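You operate a simulated robot arm through the tools that you are given. There is no shell and no other tool. Be economical: measure what you need, move in short steps, check, and stop when the job is done.

Carry out the task below with a simulated robot arm. There is one attempt and no reset: what you move stays moved.

TASK
Put things in order on the top of the wide steel table. At the end: the jar from the top of the wide steel table stands where the yellow scrubber stood; the red tin stands where the jar stood; the white ticket (marked "tart") from the top of the wide steel table stands where the red tin stood; the yellow scrubber is on the white plate; whatever was shut is shut again. Leave all else as you found it, and nothing knocked over.
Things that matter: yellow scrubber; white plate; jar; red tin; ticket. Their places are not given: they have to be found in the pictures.

It is judged by the outcome, as a careful person would: the job done as asked, and still so three seconds after it is handed in. It fails if anything else is knocked over, pushed out of place, dropped, spilled or broken.

THE ROBOT
A 7-joint arm with a two-finger parallel gripper, fixed in place. Base frame: the origin is at the foot of the arm, x ahead of it, y to its left, z up; the work surface is at about z = 0. Lengths are in m, angles in degrees, forces in N, time in s.
With the tool pointing down near the work surface it reaches from about 0.24 to 0.62 m from the base axis. Its first joint turns from -66.0 to 66.0 degrees. Payload 2.6 kg.
Tool frame: the origin (TCP) lies between the finger pads and is the grasp point; the fingertips stand 0.03 m ahead of it; z points along the fingers, y is the line along which they close. The gripper opens to 0.094 m. The fingers are 0.028 m wide and 0.01 m thick; the gripper's body (0.05 by 0.096 m) begins 0.055 m behind the TCP.
Orientation is that of the tool frame in the base frame, as [roll, pitch, yaw] about the fixed x, y, z axes, in that order (R = Rz(yaw) Ry(pitch) Rx(roll)). With the fingers straight down and closing along the base's y, the tool's x points along the base's -x, its y along +y and its z along -z.

THE INTERFACE
- The arm moves only by the tool apply_moves. Its argument "moves" is one flat list of numbers, 7 for each row, row after row: the turn, a rotation vector about the tool's x, y, z in degrees, then the shift along the tool's x, y, z in m, then the gripper command, from -1 (fully open) to 1 (shut), values between in proportion. In form: [ax, ay, az, tx, ty, tz, jaw, ax, ay, az, tx, ty, tz, jaw, ...]. A call has 1 to 20 rows; each row is the pose to reach, as a shift and turn from the pose commanded when the call began, along the tool's axes at that moment. A row lasts 0.2 s, in which the tool goes at most 0.05 m and 8.6 degrees; a call with a longer step from one row to the next is refused whole, and so is a gripper value outside its range. A pose out of reach is approached as far as the arm can. The call stops where the force on the tool passes 40 N (or 10 N more than at its start, if that is more) or the arm is blocked; 0.2 s more then pass. The fingers move at their own pace (about 0.072 m/s each) and stop on an object; they squeeze with about 43 N. The grip force told is the motor's: it shows also when the fingers shut on nothing. Time passes only in rows, and 0.2 s behind the last, so rows that repeat a pose let the fingers close. It gives the time, the measured TCP pose, the force on the tool (base axes), the opening and the grip force at its end, in the units of the frame above (readings bear some noise), and new pictures: "pictures" is both (left out), scene, wrist or none.
- Cameras (640 x 400 px; columns grow to the right, rows downward): "scene" is fixed at [0.0346, 0.4253, 0.5801]; the picture's right is [-0.81, -0.59, 0.00], its down [-0.24, 0.33, -0.92] and it looks along [0.54, -0.74, -0.40] (base axes); focal length 327 px, centre (320, 200). "wrist" rides on the gripper at [-0.037, 0, -0.058] in the tool frame; the picture's right is [0.00, -1.00, 0.00], its down [0.97, 0.00, -0.24] and it looks along [0.24, 0.00, 0.97] (tool axes); focal length 218 px, centre (320, 200).
- point_at(camera, pixels): for up to 12 pixels [column, row] of the newest picture of that camera ("zoom" is the newest enlarged one), the place [x, y, z] in the base frame of the surface seen there, good to about 0.003 m. No time passes.
- inspect(camera, box): a new picture of the part [left, top, right, bottom] of that camera's present view, enlarged. No time passes.
- sign_off(): hands the job in; it is judged then, once.

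Work in short steps. Measure before you move; look again where a grasp or a placing could have gone wrong, and mend it. You have 80 turns and 120 pictures in all, those below and enlarged ones among them. Open the gripper and draw the arm clear of the work before you hand the job in, unless the task says otherwise; then end with one line.

The tools are called as a command line: name --argument value ..., lists and objects as JSON in quotes. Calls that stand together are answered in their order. apply_moves: Moves the arm, as the interface text tells. Its arguments: {"type":"object","properties":{"moves":{"type":"array","items":{"type":"number"}},"pictures":{"type":"string","enum":["both","scene","wrist","none"]}},"required":["moves"]} The other tools are called the same way: point_at (camera, pixels) gives the place of the surface under pixels of a picture; inspect (camera, box) takes an enlarged picture of a part of a camera's view; sign_off () hands the job in.

At the start:

```text
time_s: 0.0
tcp_pos: [0.2708, -0.2561, 0.3307]
tool_rot: [-179.9, 0.0, -180.0]
ft_force: [-0.1, 0.0, -0.7]
opening: 0.0938
grip_force: 0.0
```

scene: 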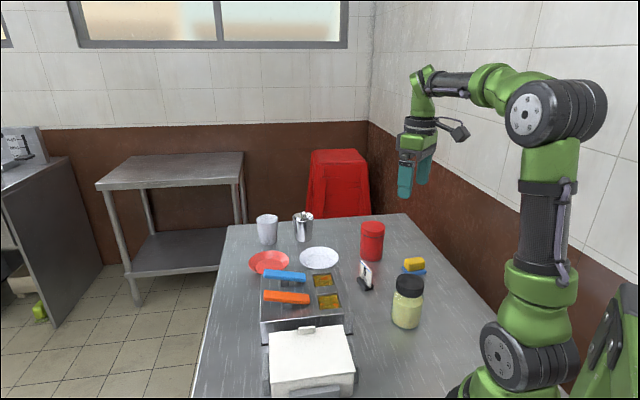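
wrist: 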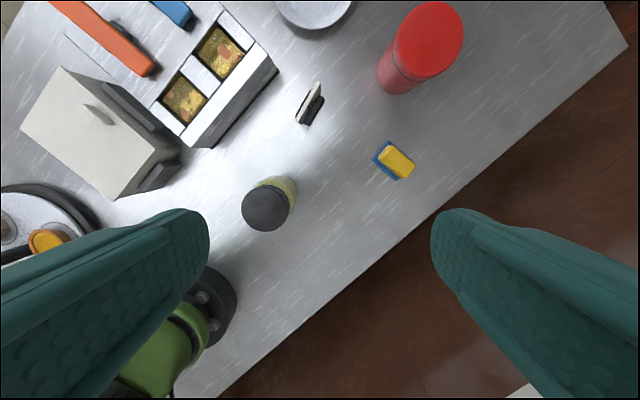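

The scene shows the jar (408,300), red tin (372,240), ticket (366,275), scrubber (413,265) and plate (319,258). I'll enlarge both views and measure.

inspect --camera "scene" --box '[240, 200, 460, 340]'

inspect --camera "wrist" --box '[220, 0, 480, 240]'

point_at --camera "wrist" --pixels '[[265, 208], [283, 200], [428, 40], [395, 80], [310, 105], [305, 122], [318, 85], [397, 162], [380, 158], [313, 5], [300, 250], [395, 180]]'

point_at --camera "scene" --pixels '[[408, 280], [406, 310], [404, 328], [372, 226], [372, 245], [372, 261], [366, 270], [365, 288], [413, 264], [319, 258], [301, 258], [338, 258]]'

```text
2.86 times, centred on (350, 270) of scene
```

zoom: 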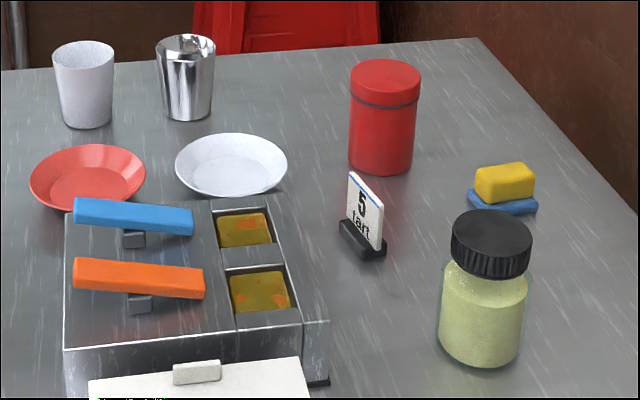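

```text
1.67 times, centred on (350, 120) of wrist
```

zoom: 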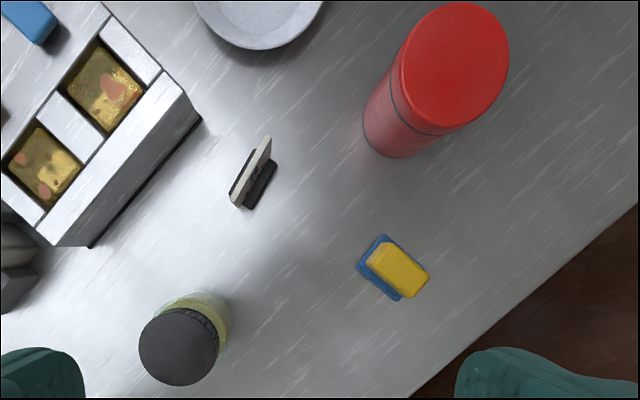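

```text
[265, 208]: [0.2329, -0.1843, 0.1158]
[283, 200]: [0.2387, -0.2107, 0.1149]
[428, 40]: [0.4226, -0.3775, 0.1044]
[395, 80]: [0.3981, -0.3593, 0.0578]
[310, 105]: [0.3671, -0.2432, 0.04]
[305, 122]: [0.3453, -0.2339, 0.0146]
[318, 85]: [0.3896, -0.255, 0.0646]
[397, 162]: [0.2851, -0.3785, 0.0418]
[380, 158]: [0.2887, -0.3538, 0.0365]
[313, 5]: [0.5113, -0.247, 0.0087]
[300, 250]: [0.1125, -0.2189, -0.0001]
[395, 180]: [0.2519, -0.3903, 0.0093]
```

```text
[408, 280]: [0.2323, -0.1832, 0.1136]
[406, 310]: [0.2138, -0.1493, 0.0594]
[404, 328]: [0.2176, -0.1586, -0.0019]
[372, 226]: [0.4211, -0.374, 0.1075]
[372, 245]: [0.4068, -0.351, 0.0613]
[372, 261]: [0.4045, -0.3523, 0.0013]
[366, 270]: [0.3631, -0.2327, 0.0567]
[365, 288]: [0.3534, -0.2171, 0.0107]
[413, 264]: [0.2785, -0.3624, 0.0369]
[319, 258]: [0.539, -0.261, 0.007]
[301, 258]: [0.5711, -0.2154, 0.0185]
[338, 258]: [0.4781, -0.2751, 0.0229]
```

The scrubber sits on something blue at wrist (380,158). I'll move over it to see whether the blue is part of it.

apply_moves --moves '[0, 0, 0, -0.005, -0.027, 0.032, -1, 0, 0, 0, -0.01, -0.054, 0.065, -1, 0, 0, 0, -0.015, -0.081, 0.097, -1, 0, 0, 0, -0.02, -0.109, 0.13, -1]' --pictures "both"

inspect --camera "wrist" --box '[240, 130, 400, 250]'

```text
time_s: 1.0
tcp_pos: [0.2922, -0.3682, 0.2004]
tool_rot: [-180.0, 0.1, -180.0]
ft_force: [0.4, 0.4, 0.0]
opening: 0.0939
grip_force: 0.1
```

scene: 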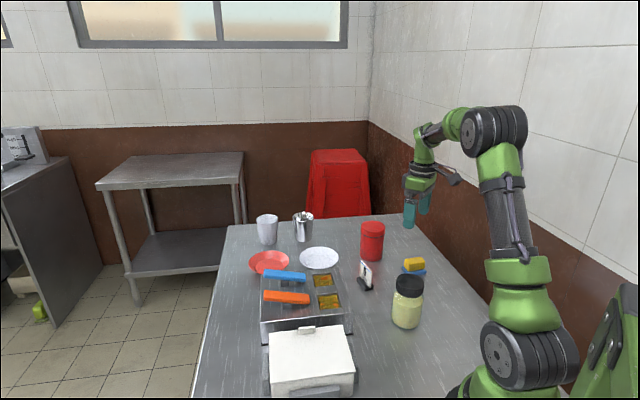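
wrist: 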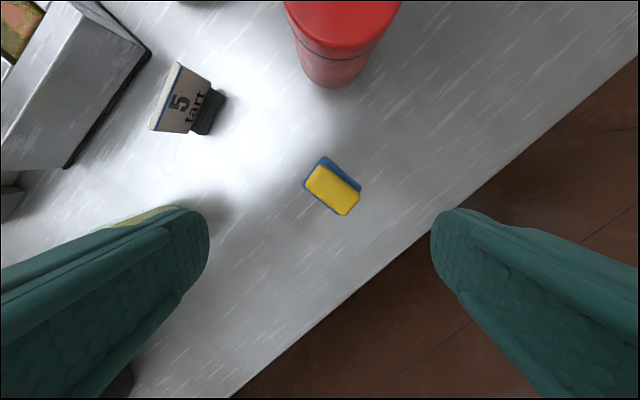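

```text
3.33 times, centred on (320, 190) of wrist
```

zoom: 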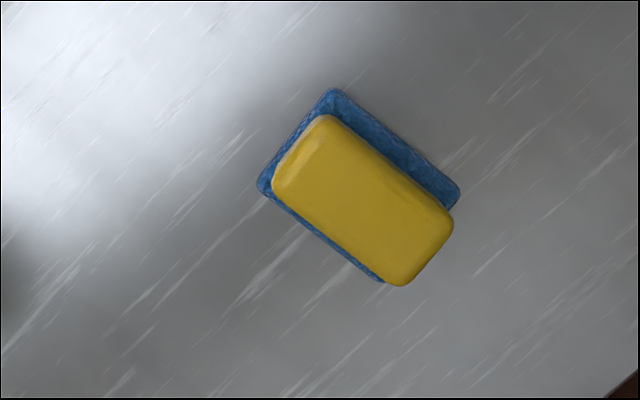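

The blue pad appears to be the scrubber's base. I'll measure its corners, plus those of the tin and ticket.

point_at --camera "zoom" --pixels '[[334, 94], [262, 188], [455, 190], [378, 278], [320, 120], [278, 190], [448, 220], [400, 280], [362, 200], [400, 150], [310, 225]]'

point_at --camera "wrist" --pixels '[[330, 86], [306, 75], [360, 76], [185, 100], [224, 95], [193, 132], [205, 134], [178, 65], [212, 82], [152, 127]]'

inspect --camera "wrist" --box '[130, 40, 250, 150]'

```text
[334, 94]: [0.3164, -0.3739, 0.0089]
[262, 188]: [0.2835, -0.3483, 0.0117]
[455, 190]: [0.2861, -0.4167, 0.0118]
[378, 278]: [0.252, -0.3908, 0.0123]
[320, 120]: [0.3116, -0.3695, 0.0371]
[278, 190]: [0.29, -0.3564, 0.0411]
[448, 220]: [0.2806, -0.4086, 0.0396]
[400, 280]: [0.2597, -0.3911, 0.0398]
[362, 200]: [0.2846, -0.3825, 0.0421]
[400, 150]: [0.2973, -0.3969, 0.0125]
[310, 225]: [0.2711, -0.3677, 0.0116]
```

```text
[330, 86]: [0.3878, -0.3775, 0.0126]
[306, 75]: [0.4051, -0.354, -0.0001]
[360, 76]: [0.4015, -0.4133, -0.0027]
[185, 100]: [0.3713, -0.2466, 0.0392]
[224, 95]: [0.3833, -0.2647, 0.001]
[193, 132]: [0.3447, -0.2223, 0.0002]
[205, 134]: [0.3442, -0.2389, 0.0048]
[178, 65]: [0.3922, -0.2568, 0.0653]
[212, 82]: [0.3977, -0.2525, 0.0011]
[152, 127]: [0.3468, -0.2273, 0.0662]
```

```text
3.64 times, centred on (190, 95) of wrist
```

zoom: 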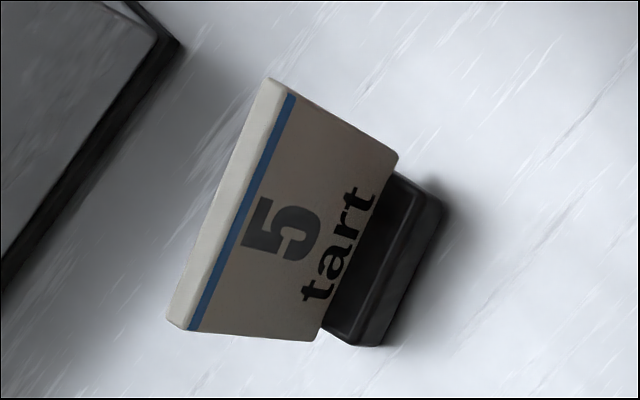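

The scrubber is about 0.053 x 0.042 with its long axis near 55°, centred near (0.285,-0.382). I'll turn to close along the long axis and come lower.

apply_moves --moves '[0, 0, 7.2, 0.001, -0.003, 0.016, -1, 0, 0, 14.4, 0.002, -0.006, 0.032, -1, 0, 0, 21.6, 0.004, -0.009, 0.048, -1, 0, 0, 28.8, 0.005, -0.012, 0.064, -1, 0, 0, 36, 0.006, -0.015, 0.08, -1]' --pictures "wrist"

```text
time_s: 2.2
tcp_pos: [0.2851, -0.3819, 0.1201]
tool_rot: [180.0, 0.0, 143.9]
ft_force: [-0.2, 0.4, 0.4]
opening: 0.0938
grip_force: 0.0
```

wrist: 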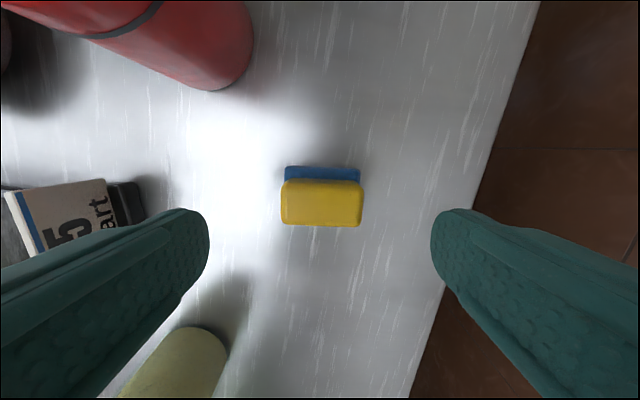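

Aligned (scrubber centred at column 321). Check its exact location.

point_at --camera "wrist" --pixels '[[285, 190], [358, 190], [284, 215], [360, 215], [321, 202], [286, 170], [360, 170], [322, 183], [287, 222], [357, 222], [215, 88], [205, 335]]'

```text
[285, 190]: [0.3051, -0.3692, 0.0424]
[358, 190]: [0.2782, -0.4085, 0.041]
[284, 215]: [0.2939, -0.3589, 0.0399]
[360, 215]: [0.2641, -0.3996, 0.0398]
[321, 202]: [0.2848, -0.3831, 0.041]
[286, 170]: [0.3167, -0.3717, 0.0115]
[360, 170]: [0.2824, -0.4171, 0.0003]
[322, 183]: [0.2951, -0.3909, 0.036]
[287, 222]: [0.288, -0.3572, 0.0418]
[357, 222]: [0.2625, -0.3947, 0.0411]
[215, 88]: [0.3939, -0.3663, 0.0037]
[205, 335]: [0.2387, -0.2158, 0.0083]
```

Centre (0.284,-0.382) confirmed. Descend to TCP z 0.047 and close.

apply_moves --moves '[0, 0, 0, 0, 0, 0.03, -1, 0, 0, 0, 0, 0, 0.055, -1, 0, 0, 0, 0, 0, 0.073, -1, 0, 0, 0, 0, 0, 0.073, 0.2, 0, 0, 0, 0, 0, 0.073, 0.5, 0, 0, 0, 0, 0, 0.073, 0.5]' --pictures "wrist"

```text
time_s: 3.6
tcp_pos: [0.2852, -0.3828, 0.0496]
tool_rot: [180.0, 0.0, 144.0]
ft_force: [-0.8, -0.1, 0.3]
opening: 0.055
grip_force: 43.3
```

wrist: 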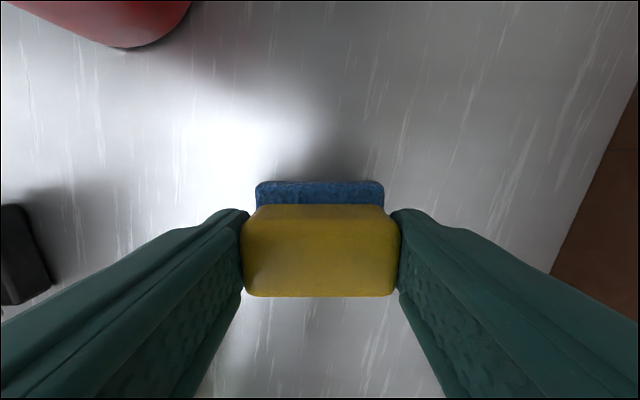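

Gripped (opening 0.055, 43 N). Lift and check.

apply_moves --moves '[0, 0, 0, 0, 0, -0.03, 0.5, 0, 0, 0, 0, 0, -0.07, 0.5, 0, 0, 0, 0, 0, -0.11, 0.5, 0, 0, 0, 0, 0, -0.15, 0.5, 0, 0, 0, 0, 0, -0.18, 0.5]' --pictures "both"

inspect --camera "scene" --box '[240, 180, 460, 320]'

```text
time_s: 4.8
tcp_pos: [0.2876, -0.3807, 0.2287]
tool_rot: [180.0, 0.0, 144.0]
ft_force: [0.1, 0.0, -2.0]
opening: 0.055
grip_force: 43.3
```

scene: 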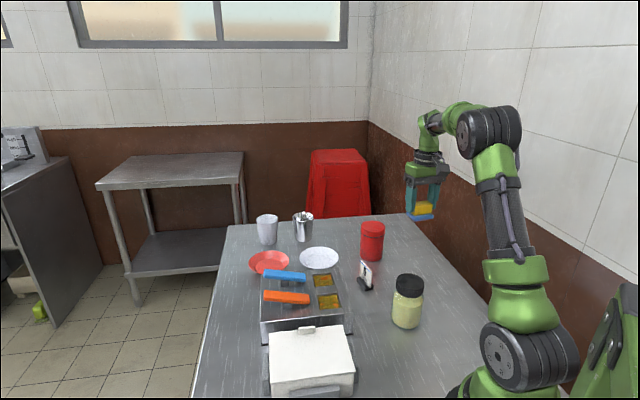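
wrist: 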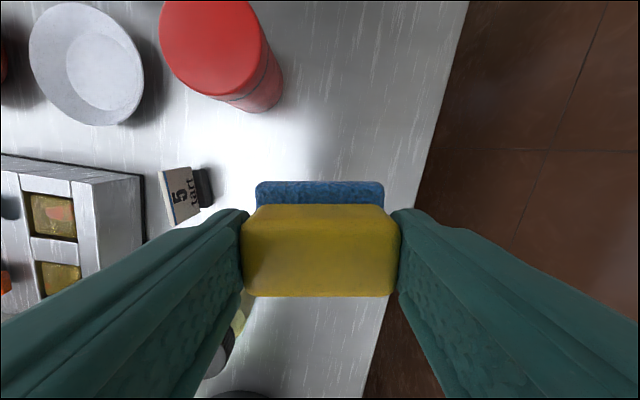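

```text
2.86 times, centred on (350, 250) of scene
```

zoom: 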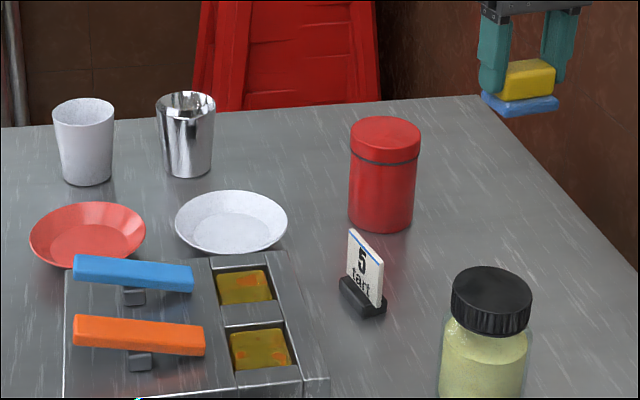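

The whole scrubber comes along as one piece. Measure the plate in the wrist view (87,63), and tin edges.

point_at --camera "wrist" --pixels '[[32, 45], [142, 85], [72, 5], [100, 124], [105, 70], [70, 65], [122, 100], [100, 40], [95, 105], [85, 80]]'

point_at --camera "zoom" --pixels '[[176, 218], [287, 218], [231, 193], [231, 252], [195, 228], [268, 228], [231, 216], [231, 238], [381, 132], [380, 230]]'

```text
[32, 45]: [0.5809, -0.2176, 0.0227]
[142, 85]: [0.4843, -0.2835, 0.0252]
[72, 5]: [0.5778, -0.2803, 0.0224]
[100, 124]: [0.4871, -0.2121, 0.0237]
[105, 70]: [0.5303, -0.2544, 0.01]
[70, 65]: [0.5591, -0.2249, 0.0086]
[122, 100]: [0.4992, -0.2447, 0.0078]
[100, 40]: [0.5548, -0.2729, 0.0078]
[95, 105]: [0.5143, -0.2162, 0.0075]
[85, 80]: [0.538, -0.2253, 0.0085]
```

```text
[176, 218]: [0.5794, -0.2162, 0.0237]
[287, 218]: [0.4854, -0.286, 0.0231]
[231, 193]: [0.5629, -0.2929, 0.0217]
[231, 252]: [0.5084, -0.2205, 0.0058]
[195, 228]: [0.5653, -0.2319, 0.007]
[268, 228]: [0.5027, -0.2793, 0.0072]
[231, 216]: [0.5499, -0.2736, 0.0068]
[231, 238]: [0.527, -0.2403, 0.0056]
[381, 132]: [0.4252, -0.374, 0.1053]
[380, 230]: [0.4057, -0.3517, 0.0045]
```

Plate centre is (0.5325,-0.250), floor z 0.008, rim z 0.024. Carry the scrubber above it.

apply_moves --moves '[0, 0, 0, -0.0174, 0.0359, 0, 0.5, 0, 0, 0, -0.0348, 0.0717, 0, 0.5, 0, 0, 0, -0.0522, 0.1076, 0, 0.5, 0, 0, 0, -0.0695, 0.1434, 0, 0.5, 0, 0, 0, -0.0869, 0.1793, 0, 0.5, 0, 0, 0, -0.1043, 0.2151, 0, 0.5, 0, 0, 0, -0.1217, 0.251, 0, 0.5, 0, 0, 0, -0.1217, 0.251, 0.04, 0.5, 0, 0, 0, -0.1217, 0.251, 0.08, 0.5, 0, 0, 0, -0.1217, 0.251, 0.12, 0.5, 0, 0, 0, -0.1217, 0.251, 0.12, 0.5]' --pictures "both"

inspect --camera "scene" --box '[240, 180, 460, 320]'

```text
time_s: 7.2
tcp_pos: [0.5545, -0.2604, 0.1208]
tool_rot: [-179.9, -0.1, 144.1]
ft_force: [0.4, 0.7, 0.1]
opening: 0.0548
grip_force: 43.1
out of reach, approached as far as the arm can: row 8, 9, 10, 11
```

scene: 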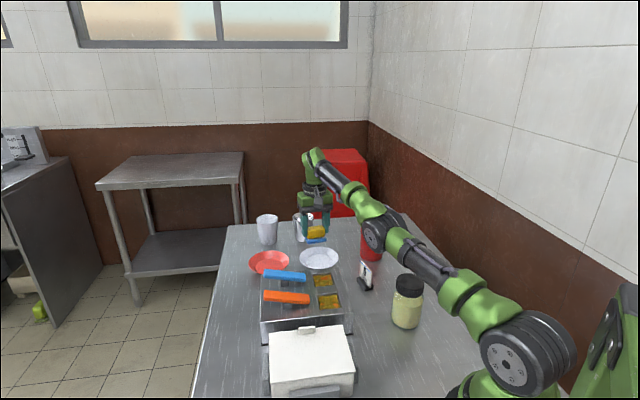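
wrist: 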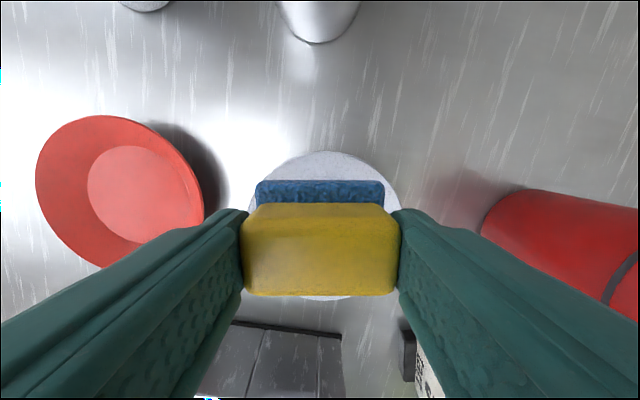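

```text
2.86 times, centred on (350, 250) of scene
```

zoom: 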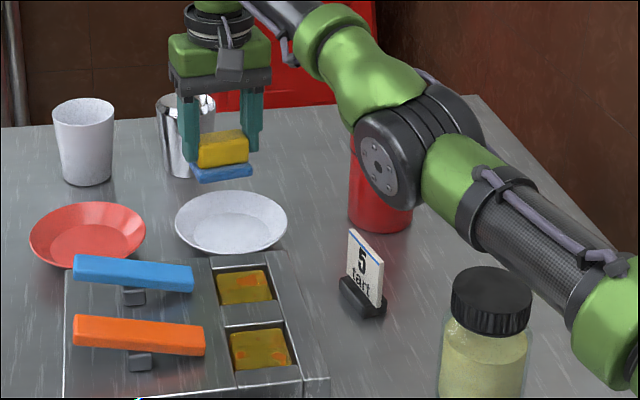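

The descent was reported out of reach; the TCP went to (0.5545,-0.260,0.121). Check how near the arm's elbow is to the tin before going on.

point_at --camera "zoom" --pixels '[[385, 165], [400, 205], [355, 150], [440, 110], [370, 60], [480, 180], [570, 270], [410, 205], [350, 185], [222, 160], [222, 172]]'

inspect --camera "scene" --box '[280, 130, 600, 330]'

```text
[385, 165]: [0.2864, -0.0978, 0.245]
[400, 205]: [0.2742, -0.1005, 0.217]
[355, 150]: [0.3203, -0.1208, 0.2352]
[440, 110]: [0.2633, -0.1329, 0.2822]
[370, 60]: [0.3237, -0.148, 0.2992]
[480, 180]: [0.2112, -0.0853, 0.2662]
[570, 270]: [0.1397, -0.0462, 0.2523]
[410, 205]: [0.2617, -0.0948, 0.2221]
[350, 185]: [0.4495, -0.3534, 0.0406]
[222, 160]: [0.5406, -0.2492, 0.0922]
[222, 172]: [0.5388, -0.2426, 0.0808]
```

```text
2.00 times, centred on (440, 230) of scene
```

zoom: 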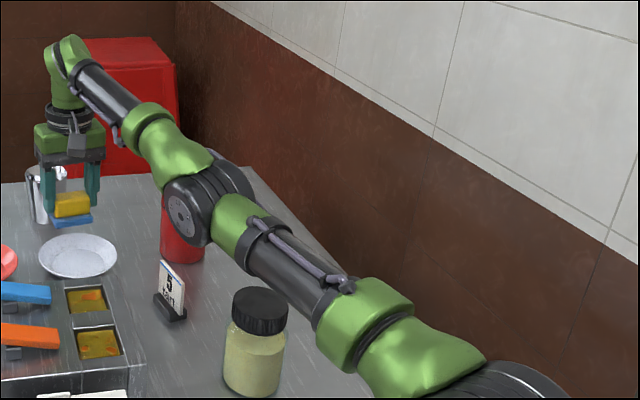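

The elbow has gone nearly straight and slightly low, so I back out upward first.

apply_moves --moves '[0, 0, 0, 0, 0, -0.04, 0.5, 0, 0, 0, 0, 0, -0.08, 0.5, 0, 0, 0, 0, 0, -0.12, 0.5, 0, 0, 0, 0, 0, -0.12, 0.5]' --pictures "scene"

```text
time_s: 8.2
tcp_pos: [0.5398, -0.2377, 0.2157]
tool_rot: [180.0, 0.1, 144.0]
ft_force: [-0.7, -0.4, -0.6]
opening: 0.0549
grip_force: 43.0
out of reach, approached as far as the arm can: row 1, 2, 3, 4
```

scene: 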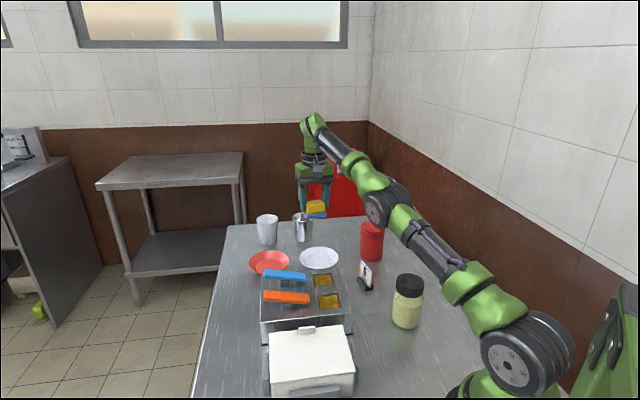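

Pull inward along the radius, in small steps, to regain the elbow bend.

apply_moves --moves '[0, 0, 0, 0.0245, -0.0047, 0, 0.5, 0, 0, 0, 0.049, -0.0094, 0, 0.5, 0, 0, 0, 0.0735, -0.014, 0, 0.5, 0, 0, 0, 0.098, -0.019, 0, 0.5, 0, 0, 0, 0.098, -0.019, 0, 0.5]' --pictures "scene"

```text
time_s: 9.4
tcp_pos: [0.5259, -0.2294, 0.2532]
tool_rot: [179.9, -0.1, 144.1]
ft_force: [-0.3, 0.5, 0.2]
opening: 0.0554
grip_force: 43.2
out of reach, approached as far as the arm can: row 1, 2, 3, 4, 5
```

scene: 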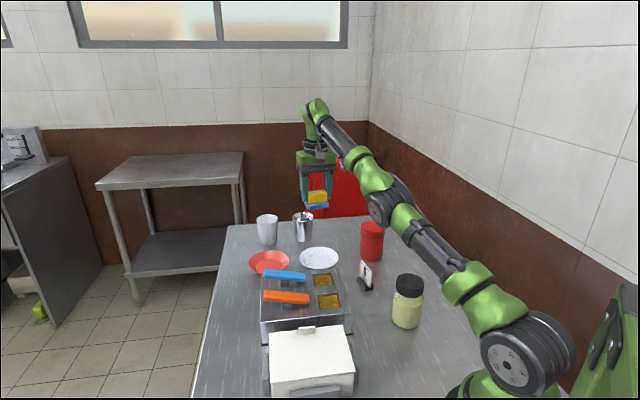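

Max TCP reach appears to follow r² + z² ≈ 0.62², so my carry at z 0.23 was too high. Before unfolding the elbow somewhere free, check where the wall and pitcher are.

point_at --camera "scene" --pixels '[[440, 180], [480, 200], [520, 240], [440, 250], [420, 222], [303, 225], [303, 240], [267, 225], [380, 205], [395, 195], [323, 308], [285, 275]]'

```text
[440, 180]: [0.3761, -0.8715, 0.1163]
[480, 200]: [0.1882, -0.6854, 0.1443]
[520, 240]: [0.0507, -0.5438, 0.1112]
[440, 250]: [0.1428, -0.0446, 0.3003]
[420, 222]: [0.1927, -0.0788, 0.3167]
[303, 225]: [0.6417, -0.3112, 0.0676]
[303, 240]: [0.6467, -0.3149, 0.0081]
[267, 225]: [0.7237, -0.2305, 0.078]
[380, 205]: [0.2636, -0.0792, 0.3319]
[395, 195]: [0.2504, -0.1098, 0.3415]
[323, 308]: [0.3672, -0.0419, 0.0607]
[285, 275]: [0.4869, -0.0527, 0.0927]
```

Wall is far (x+y≈-0.5). Swing sideways toward the right-hand area, staying high, to recover the elbow there.

apply_moves --moves '[0, 0, 0, 0.0034, -0.038, 0, 0.5, 0, 0, 0, 0.0068, -0.076, 0, 0.5, 0, 0, 0, 0.0102, -0.114, 0, 0.5, 0, 0, 0, 0.0136, -0.152, 0, 0.5, 0, 0, 0, 0.017, -0.19, 0, 0.5, 0, 0, 0, 0.0204, -0.228, 0, 0.5, 0, 0, 0, 0.0239, -0.2665, 0, 0.5, 0, 0, 0, 0.0239, -0.2665, 0, 0.5]' --pictures "scene"

```text
time_s: 11.2
tcp_pos: [0.3609, -0.4429, 0.2596]
tool_rot: [180.0, -0.2, 144.1]
ft_force: [-0.1, -0.1, -0.1]
opening: 0.055
grip_force: 42.8
out of reach, approached as far as the arm can: row 1, 2, 3, 4, 5, 6, 7, 8
```

scene: 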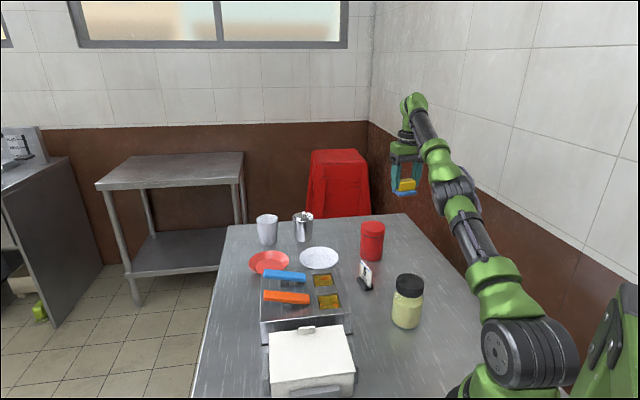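

The commanded pose is re-based on the reached one. Now stretch outward while moving down, then pull in, over the free corner right of the tin, so the elbow goes upward.

apply_moves --moves '[0, 0, 0, -0.0264, -0.0174, 0, 0.5, 0, 0, 0, -0.0433, -0.0321, 0.03, 0.5, 0, 0, 0, -0.0503, -0.0443, 0.065, 0.5, 0, 0, 0, -0.0465, -0.0588, 0.1, 0.5, 0, 0, 0, -0.015, -0.0609, 0.13, 0.5, 0, 0, 0, 0.025, -0.0554, 0.145, 0.5, 0, 0, 0, 0.0588, -0.0465, 0.145, 0.5]' --pictures "scene"

```text
time_s: 12.8
tcp_pos: [0.285, -0.4472, 0.115]
tool_rot: [180.0, 0.1, 143.9]
ft_force: [-0.2, -1.4, -1.4]
opening: 0.055
grip_force: 43.3
out of reach, approached as far as the arm can: row 1, 2, 3, 4
```

scene: 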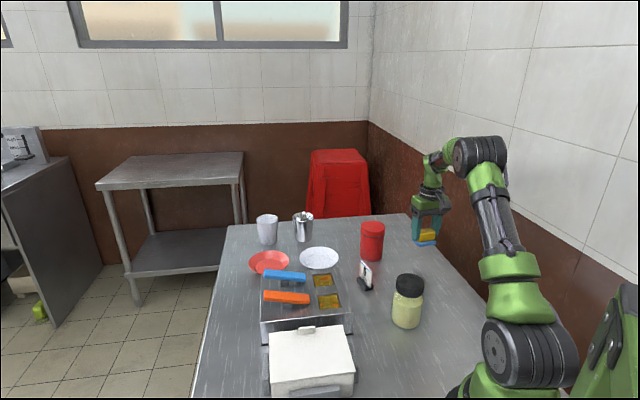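

Elbow recovered. Carry again at z 0.18, staying inside r 0.55, then out over the plate at z 0.13.

apply_moves --moves '[0, 0, 0, 0, 0, -0.033, 0.5, 0, 0, 0, 0, 0, -0.065, 0.5, 0, 0, 0, -0.0037, 0.0375, -0.065, 0.5, 0, 0, 0, -0.0074, 0.0749, -0.065, 0.5, 0, 0, 0, -0.0111, 0.1124, -0.065, 0.5, 0, 0, 0, -0.0147, 0.1499, -0.065, 0.5, 0, 0, 0, -0.0184, 0.1874, -0.065, 0.5, 0, 0, 0, -0.0221, 0.2248, -0.065, 0.5, 0, 0, 0, -0.0258, 0.2623, -0.065, 0.5, 0, 0, 0, -0.0454, 0.2765, -0.045, 0.5, 0, 0, 0, -0.065, 0.2907, -0.03, 0.5, 0, 0, 0, -0.0845, 0.3049, -0.015, 0.5, 0, 0, 0, -0.0845, 0.3049, -0.015, 0.5]' --pictures "both"

```text
time_s: 15.6
tcp_pos: [0.5355, -0.2495, 0.1295]
tool_rot: [179.9, 0.1, 144.0]
ft_force: [0.0, -0.2, 0.3]
opening: 0.0549
grip_force: 42.2
```

scene: 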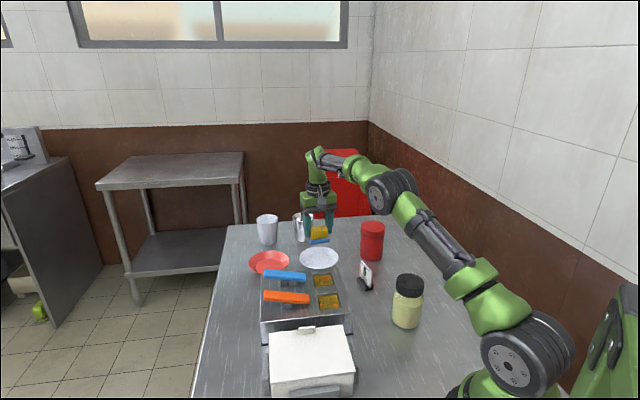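
wrist: 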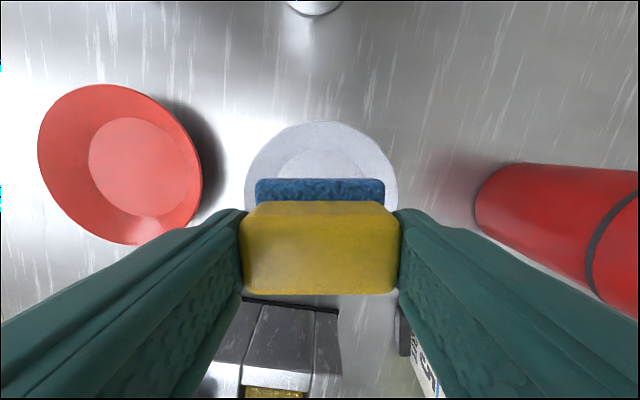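

Positioned over the plate. Descend close to contact.

apply_moves --moves '[0, 0, 0, 0.001, -0.001, 0.03, 0.5, 0, 0, 0, 0.0016, -0.0012, 0.055, 0.5, 0, 0, 0, 0.0016, -0.0012, 0.069, 0.5, 0, 0, 0, 0.0016, -0.0012, 0.069, 0.5]' --pictures "both"

inspect --camera "scene" --box '[260, 200, 390, 290]'

```text
time_s: 16.6
tcp_pos: [0.5332, -0.2504, 0.0598]
tool_rot: [-180.0, -0.1, 144.0]
ft_force: [-0.5, 0.5, -0.3]
opening: 0.0551
grip_force: 43.2
```

scene: 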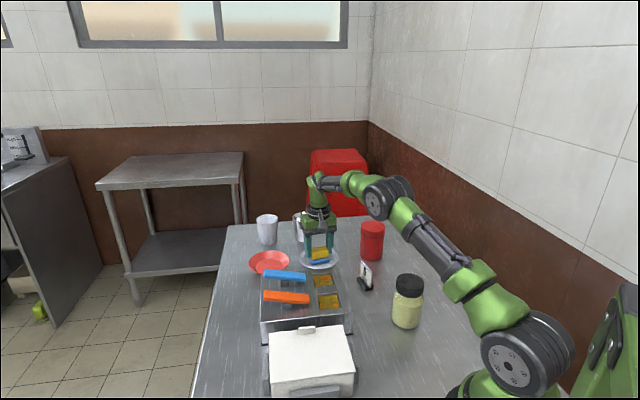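
wrist: 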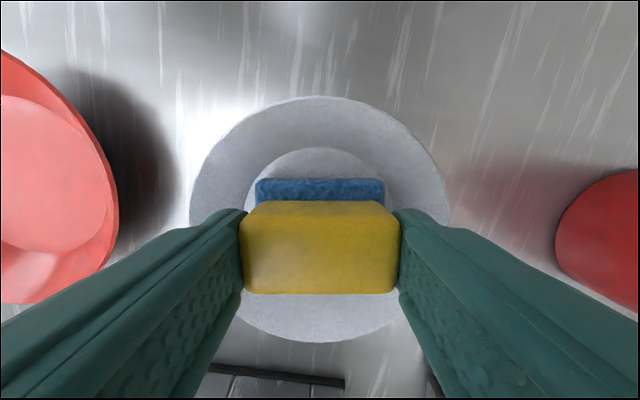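

```text
4.44 times, centred on (325, 245) of scene
```

zoom: 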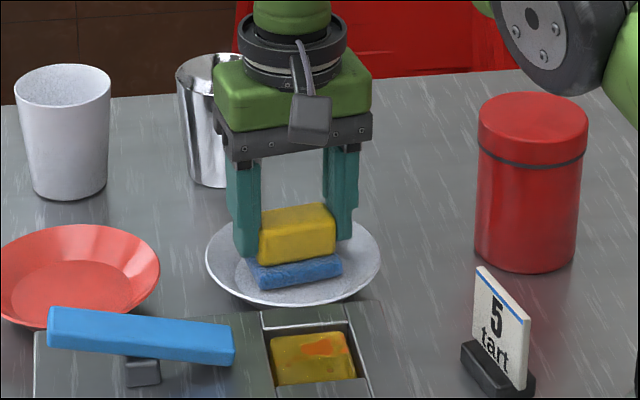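

Just above the plate floor. Lower 3 mm, release, rise.

apply_moves --moves '[0, 0, 0, 0, 0, 0.0025, 0.5, 0, 0, 0, 0, 0, 0.0025, 0.5, 0, 0, 0, 0, 0, 0.0025, -0.3, 0, 0, 0, 0, 0, 0.0025, -0.5, 0, 0, 0, 0, 0, -0.01, -0.5, 0, 0, 0, 0, 0, -0.05, -0.6, 0, 0, 0, 0, 0, -0.075, -0.7]' --pictures "both"

inspect --camera "scene" --box '[260, 200, 390, 290]'

```text
time_s: 18.2
tcp_pos: [0.532, -0.2501, 0.1345]
tool_rot: [-180.0, 0.0, 144.2]
ft_force: [-0.1, 0.5, -0.2]
opening: 0.08
grip_force: 0.1
```

scene: 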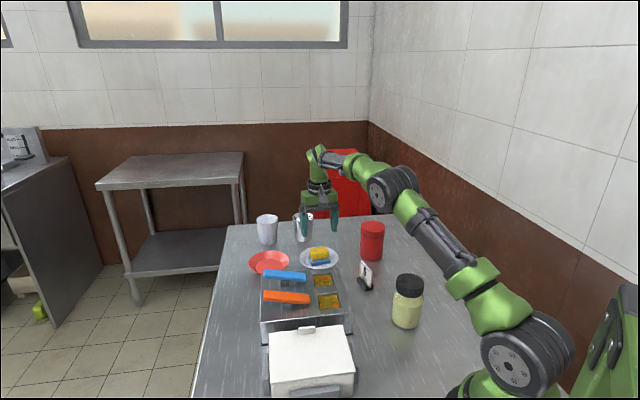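
wrist: 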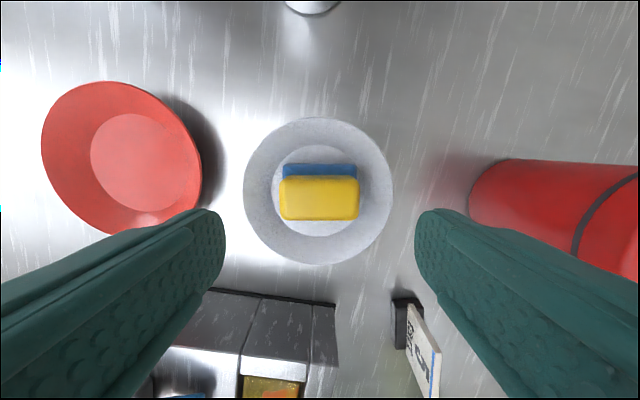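

```text
4.44 times, centred on (325, 245) of scene
```

zoom: 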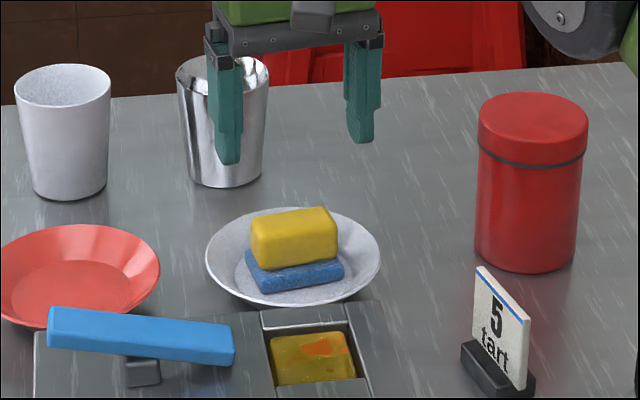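

Scrubber sits on the plate. Now move back above the jar for a closer look.

apply_moves --moves '[0, 0, 0, 0.0263, -0.0191, -0.02, -1, 0, 0, 0, 0.0526, -0.0382, -0.04, -1, 0, 0, 0, 0.0789, -0.0573, -0.055, -1, 0, 0, 0, 0.1052, -0.0764, -0.07, -1, 0, 0, 0, 0.1409, -0.0868, -0.075, -1, 0, 0, 0, 0.1766, -0.0973, -0.08, -1, 0, 0, 0, 0.2122, -0.1077, -0.085, -1, 0, 0, 0, 0.2479, -0.1182, -0.09, -1, 0, 0, 0, 0.2479, -0.1182, -0.09, -1]' --pictures "both"

```text
time_s: 20.2
tcp_pos: [0.262, -0.1993, 0.225]
tool_rot: [-180.0, 0.0, 144.0]
ft_force: [0.4, -0.4, -1.4]
opening: 0.0937
grip_force: 0.1
```

scene: 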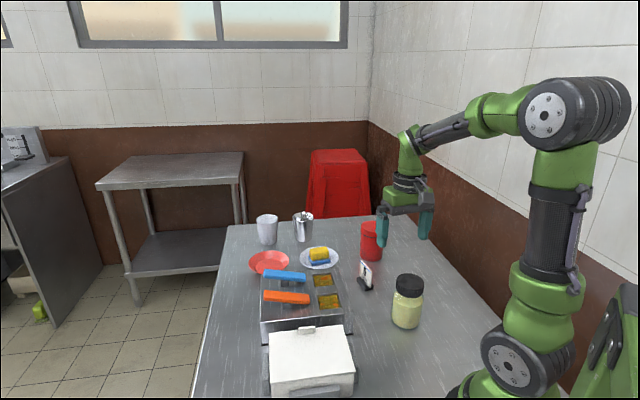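
wrist: 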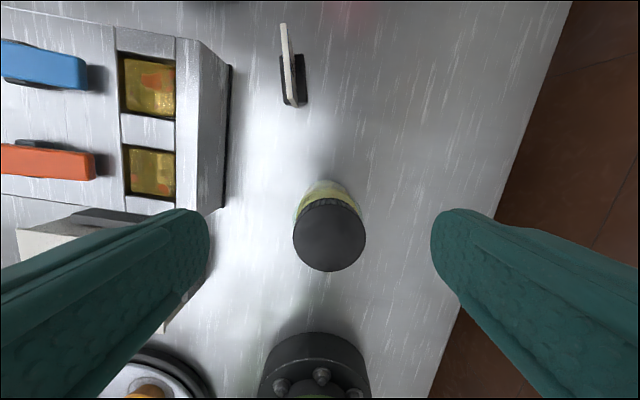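

Jar lid is at (329,236), ticket edge-on at (290,65). Measure jar lid rim, jar body and ticket.

point_at --camera "wrist" --pixels '[[297, 236], [362, 236], [329, 205], [329, 267], [329, 236], [322, 182], [286, 25], [297, 95], [283, 100], [304, 100], [302, 57], [230, 110]]'

inspect --camera "scene" --box '[350, 250, 450, 340]'

inspect --camera "wrist" --box '[250, 10, 350, 120]'

```text
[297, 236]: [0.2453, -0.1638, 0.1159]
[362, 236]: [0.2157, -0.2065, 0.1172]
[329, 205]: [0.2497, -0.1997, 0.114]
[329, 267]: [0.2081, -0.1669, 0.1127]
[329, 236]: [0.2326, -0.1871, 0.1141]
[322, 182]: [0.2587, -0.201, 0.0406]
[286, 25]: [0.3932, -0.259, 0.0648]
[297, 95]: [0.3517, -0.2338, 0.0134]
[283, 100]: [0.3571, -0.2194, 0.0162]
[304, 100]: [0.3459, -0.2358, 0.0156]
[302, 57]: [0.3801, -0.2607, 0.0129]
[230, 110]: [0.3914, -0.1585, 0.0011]
```

```text
4.44 times, centred on (400, 295) of scene
```

zoom: 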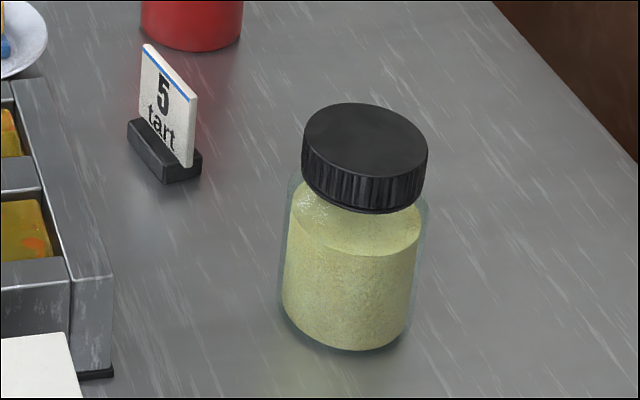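

```text
3.64 times, centred on (300, 65) of wrist
```

zoom: 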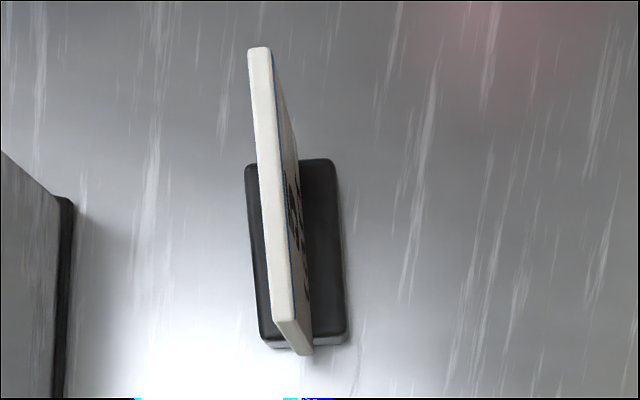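

Jar centre is (0.230,-0.1845), top 0.115. Move over it, descend to TCP z 0.068 on the glass, and stop to check.

apply_moves --moves '[0, 0, 0, 0.0174, -0.0034, 0.0, -1, 0, 0, 0, 0.0347, -0.0067, 0.01, -1, 0, 0, 0, 0.0347, -0.0067, 0.05, -1, 0, 0, 0, 0.0347, -0.0067, 0.09, -1, 0, 0, 0, 0.0347, -0.0067, 0.125, -1, 0, 0, 0, 0.0347, -0.0067, 0.156, -1, 0, 0, 0, 0.0347, -0.0067, 0.156, -1]' --pictures "both"

inspect --camera "scene" --box '[350, 220, 480, 340]'

```text
time_s: 21.8
tcp_pos: [0.2299, -0.1864, 0.0698]
tool_rot: [180.0, 0.0, 144.0]
ft_force: [0.3, 0.1, 0.9]
opening: 0.094
grip_force: 0.0
```

scene: 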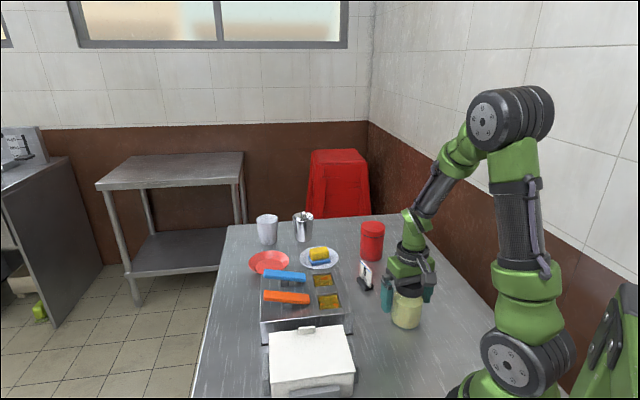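
wrist: 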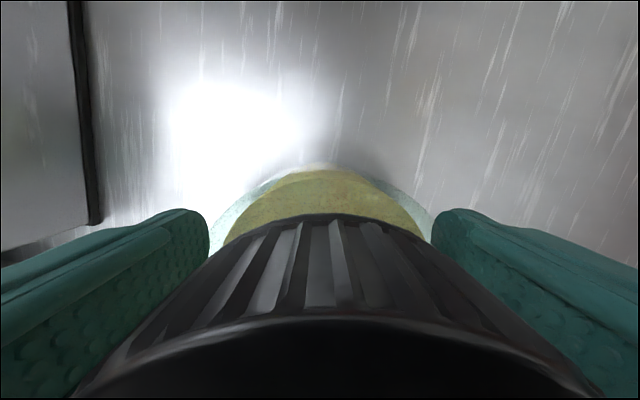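

```text
3.33 times, centred on (415, 280) of scene
```

zoom: 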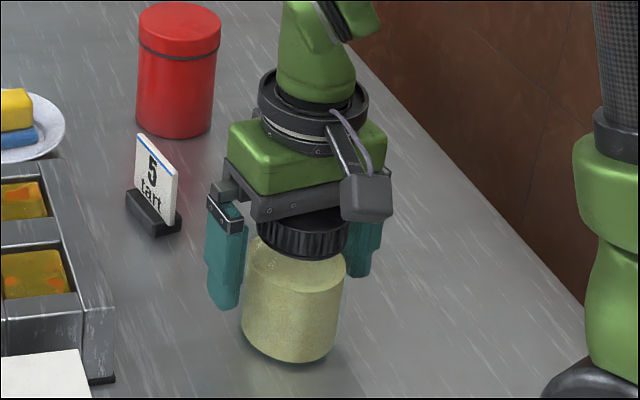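

Jar stands between the fingers with clearance all round. Close.

apply_moves --moves '[0, 0, 0, 0, 0, 0, -0.4, 0, 0, 0, 0, 0, 0, 0, 0, 0, 0, 0, 0, 0, 0.3, 0, 0, 0, 0, 0, 0, 0.5]' --pictures "wrist"

```text
time_s: 22.8
tcp_pos: [0.2304, -0.1848, 0.0692]
tool_rot: [-180.0, 0.0, 144.0]
ft_force: [-0.2, -0.9, -1.2]
opening: 0.0726
grip_force: 42.7
```

wrist: 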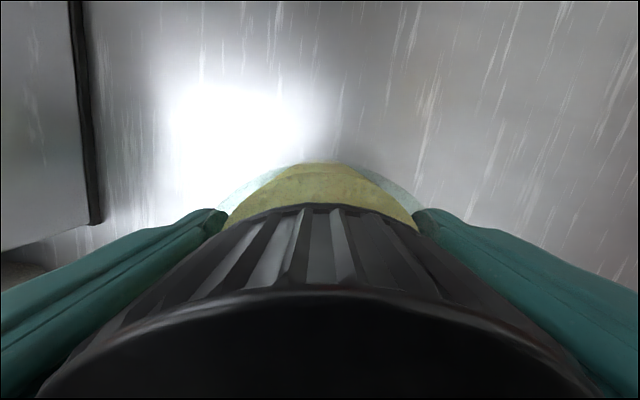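

Gripped at 0.0726. Lift and carry to the scrubber's old spot (0.2845,-0.3825).

apply_moves --moves '[0, 0, 0, 0, 0, -0.03, 0.5, 0, 0, 0, 0, 0, -0.06, 0.5, 0, 0, 0, -0.0266, -0.0213, -0.06, 0.5, 0, 0, 0, -0.0533, -0.0427, -0.06, 0.5, 0, 0, 0, -0.0799, -0.064, -0.06, 0.5, 0, 0, 0, -0.1065, -0.0853, -0.06, 0.5, 0, 0, 0, -0.1332, -0.1067, -0.06, 0.5, 0, 0, 0, -0.1598, -0.128, -0.06, 0.5, 0, 0, 0, -0.1598, -0.128, -0.06, 0.5]' --pictures "both"

```text
time_s: 24.8
tcp_pos: [0.2831, -0.3842, 0.127]
tool_rot: [180.0, 0.1, 144.0]
ft_force: [0.7, 0.1, -4.3]
opening: 0.0722
grip_force: 42.9
```

scene: 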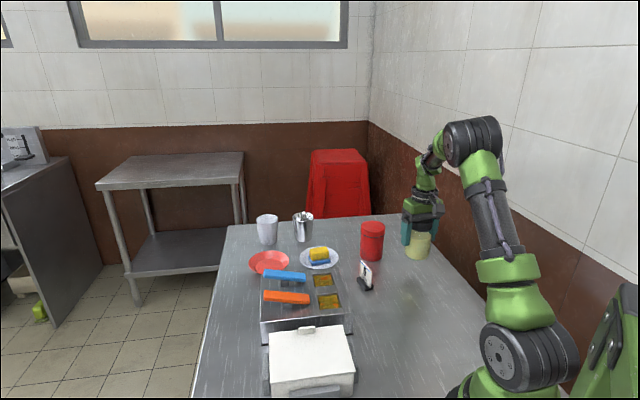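
wrist: 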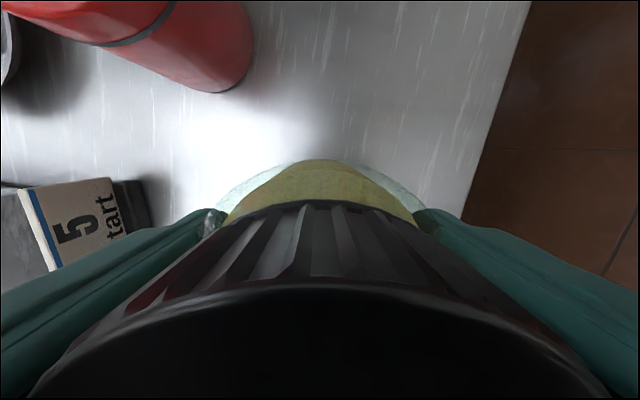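

In place; lower to the table.

apply_moves --moves '[0, 0, 0, 0, 0, 0.025, 0.5, 0, 0, 0, 0, 0, 0.045, 0.5, 0, 0, 0, 0, 0, 0.055, 0.5, 0, 0, 0, 0, 0, 0.059, 0.5, 0, 0, 0, 0, 0, 0.059, 0.5]' --pictures "none"

```text
time_s: 26.0
tcp_pos: [0.2842, -0.3831, 0.0694]
tool_rot: [-180.0, 0.0, 144.0]
ft_force: [0.0, -0.3, -3.7]
opening: 0.0719
grip_force: 42.9
```

Lower 1 mm more, release and rise.

apply_moves --moves '[0, 0, 0, 0, 0, 0.001, 0.5, 0, 0, 0, 0, 0, 0.001, 0.4, 0, 0, 0, 0, 0, 0.001, -0.6, 0, 0, 0, 0, 0, 0.001, -1, 0, 0, 0, 0, 0, 0.001, -1, 0, 0, 0, 0, 0, -0.03, -1, 0, 0, 0, 0, 0, -0.075, -1, 0, 0, 0, 0, 0, -0.12, -1, 0, 0, 0, 0, 0, -0.14, -1]' --pictures "both"

```text
time_s: 28.0
tcp_pos: [0.2831, -0.3851, 0.2107]
tool_rot: [-179.9, 0.0, 144.1]
ft_force: [-0.2, 0.6, 0.1]
opening: 0.0939
grip_force: 0.1
```

scene: 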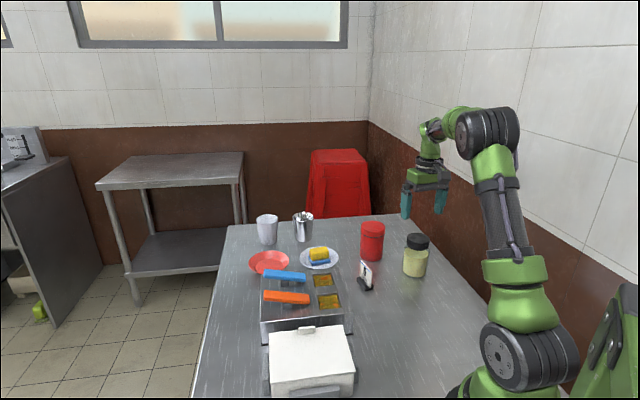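
wrist: 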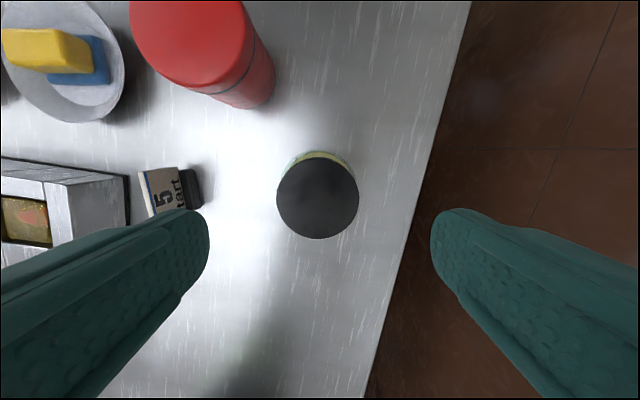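

Check the jar's place and the tin's top outline.

point_at --camera "wrist" --pixels '[[280, 195], [356, 195], [318, 158], [318, 234], [190, 30], [135, 30], [242, 30], [190, 85], [265, 100], [270, 70], [225, 107], [248, 75]]'

inspect --camera "scene" --box '[330, 200, 450, 300]'

```text
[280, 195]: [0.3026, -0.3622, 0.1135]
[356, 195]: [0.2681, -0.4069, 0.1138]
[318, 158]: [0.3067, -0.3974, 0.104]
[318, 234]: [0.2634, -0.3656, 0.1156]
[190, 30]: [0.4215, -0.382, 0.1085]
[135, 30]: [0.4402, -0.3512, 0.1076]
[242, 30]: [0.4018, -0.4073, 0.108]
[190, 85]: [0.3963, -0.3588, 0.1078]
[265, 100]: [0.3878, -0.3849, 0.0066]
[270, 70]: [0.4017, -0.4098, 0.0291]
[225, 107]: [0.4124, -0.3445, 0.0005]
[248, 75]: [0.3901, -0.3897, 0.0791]
```

```text
4.00 times, centred on (390, 250) of scene
```

zoom: 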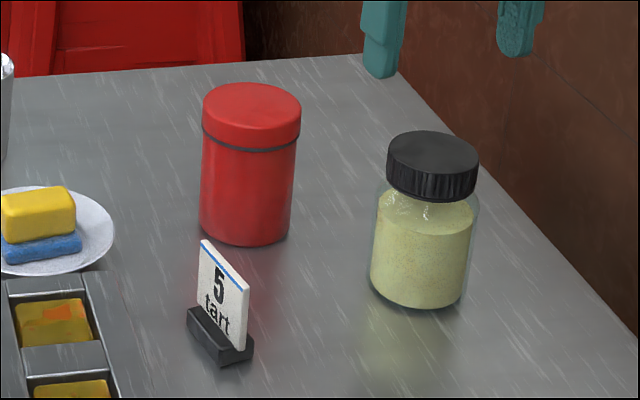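

Jar is well placed at (0.285,-0.384). Move over the tin for an accurate centre.

apply_moves --moves '[0, 0, 0, -0.0236, 0.0215, 0, -1, 0, 0, 0, -0.0472, 0.043, 0, -1, 0, 0, 0, -0.0709, 0.0645, 0, -1, 0, 0, 0, -0.0945, 0.086, 0, -1, 0, 0, 0, -0.0945, 0.086, 0, -1]' --pictures "wrist"

```text
time_s: 29.2
tcp_pos: [0.4102, -0.3692, 0.2108]
tool_rot: [180.0, 0.0, 143.9]
ft_force: [-0.7, 0.8, 0.4]
opening: 0.094
grip_force: 0.0
```

wrist: 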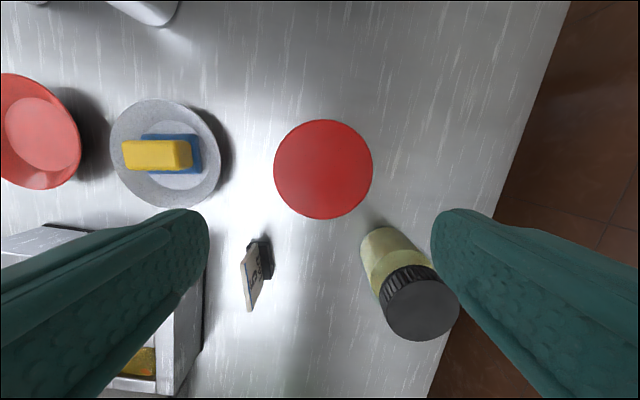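

point_at --camera "wrist" --pixels '[[277, 169], [369, 169], [323, 123], [323, 215], [323, 169], [290, 137], [356, 202], [290, 202], [356, 137]]'

```text
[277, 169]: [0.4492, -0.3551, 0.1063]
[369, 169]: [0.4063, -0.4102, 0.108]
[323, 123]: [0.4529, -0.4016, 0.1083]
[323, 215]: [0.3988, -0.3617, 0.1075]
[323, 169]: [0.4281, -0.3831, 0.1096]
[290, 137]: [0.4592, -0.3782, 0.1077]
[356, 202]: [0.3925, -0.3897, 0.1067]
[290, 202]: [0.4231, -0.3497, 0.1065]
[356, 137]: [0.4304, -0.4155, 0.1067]
```

Tin centre (0.4265,-0.3827), diameter ≈0.076. Centre above it and stop just over its top.

apply_moves --moves '[0, 0, 0, -0.0207, -0.0013, 0.0, -1, 0, 0, 0, -0.0207, -0.0013, 0.03, -1, 0, 0, 0, -0.0207, -0.0013, 0.06, -1, 0, 0, 0, -0.0207, -0.0013, 0.06, -1]' --pictures "wrist"

```text
time_s: 30.2
tcp_pos: [0.4267, -0.3828, 0.1492]
tool_rot: [179.9, 0.0, 144.0]
ft_force: [-0.6, 0.1, -0.1]
opening: 0.0939
grip_force: 0.0
```

wrist: 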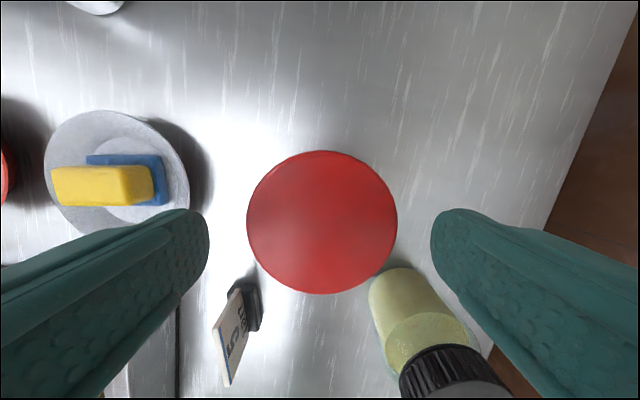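

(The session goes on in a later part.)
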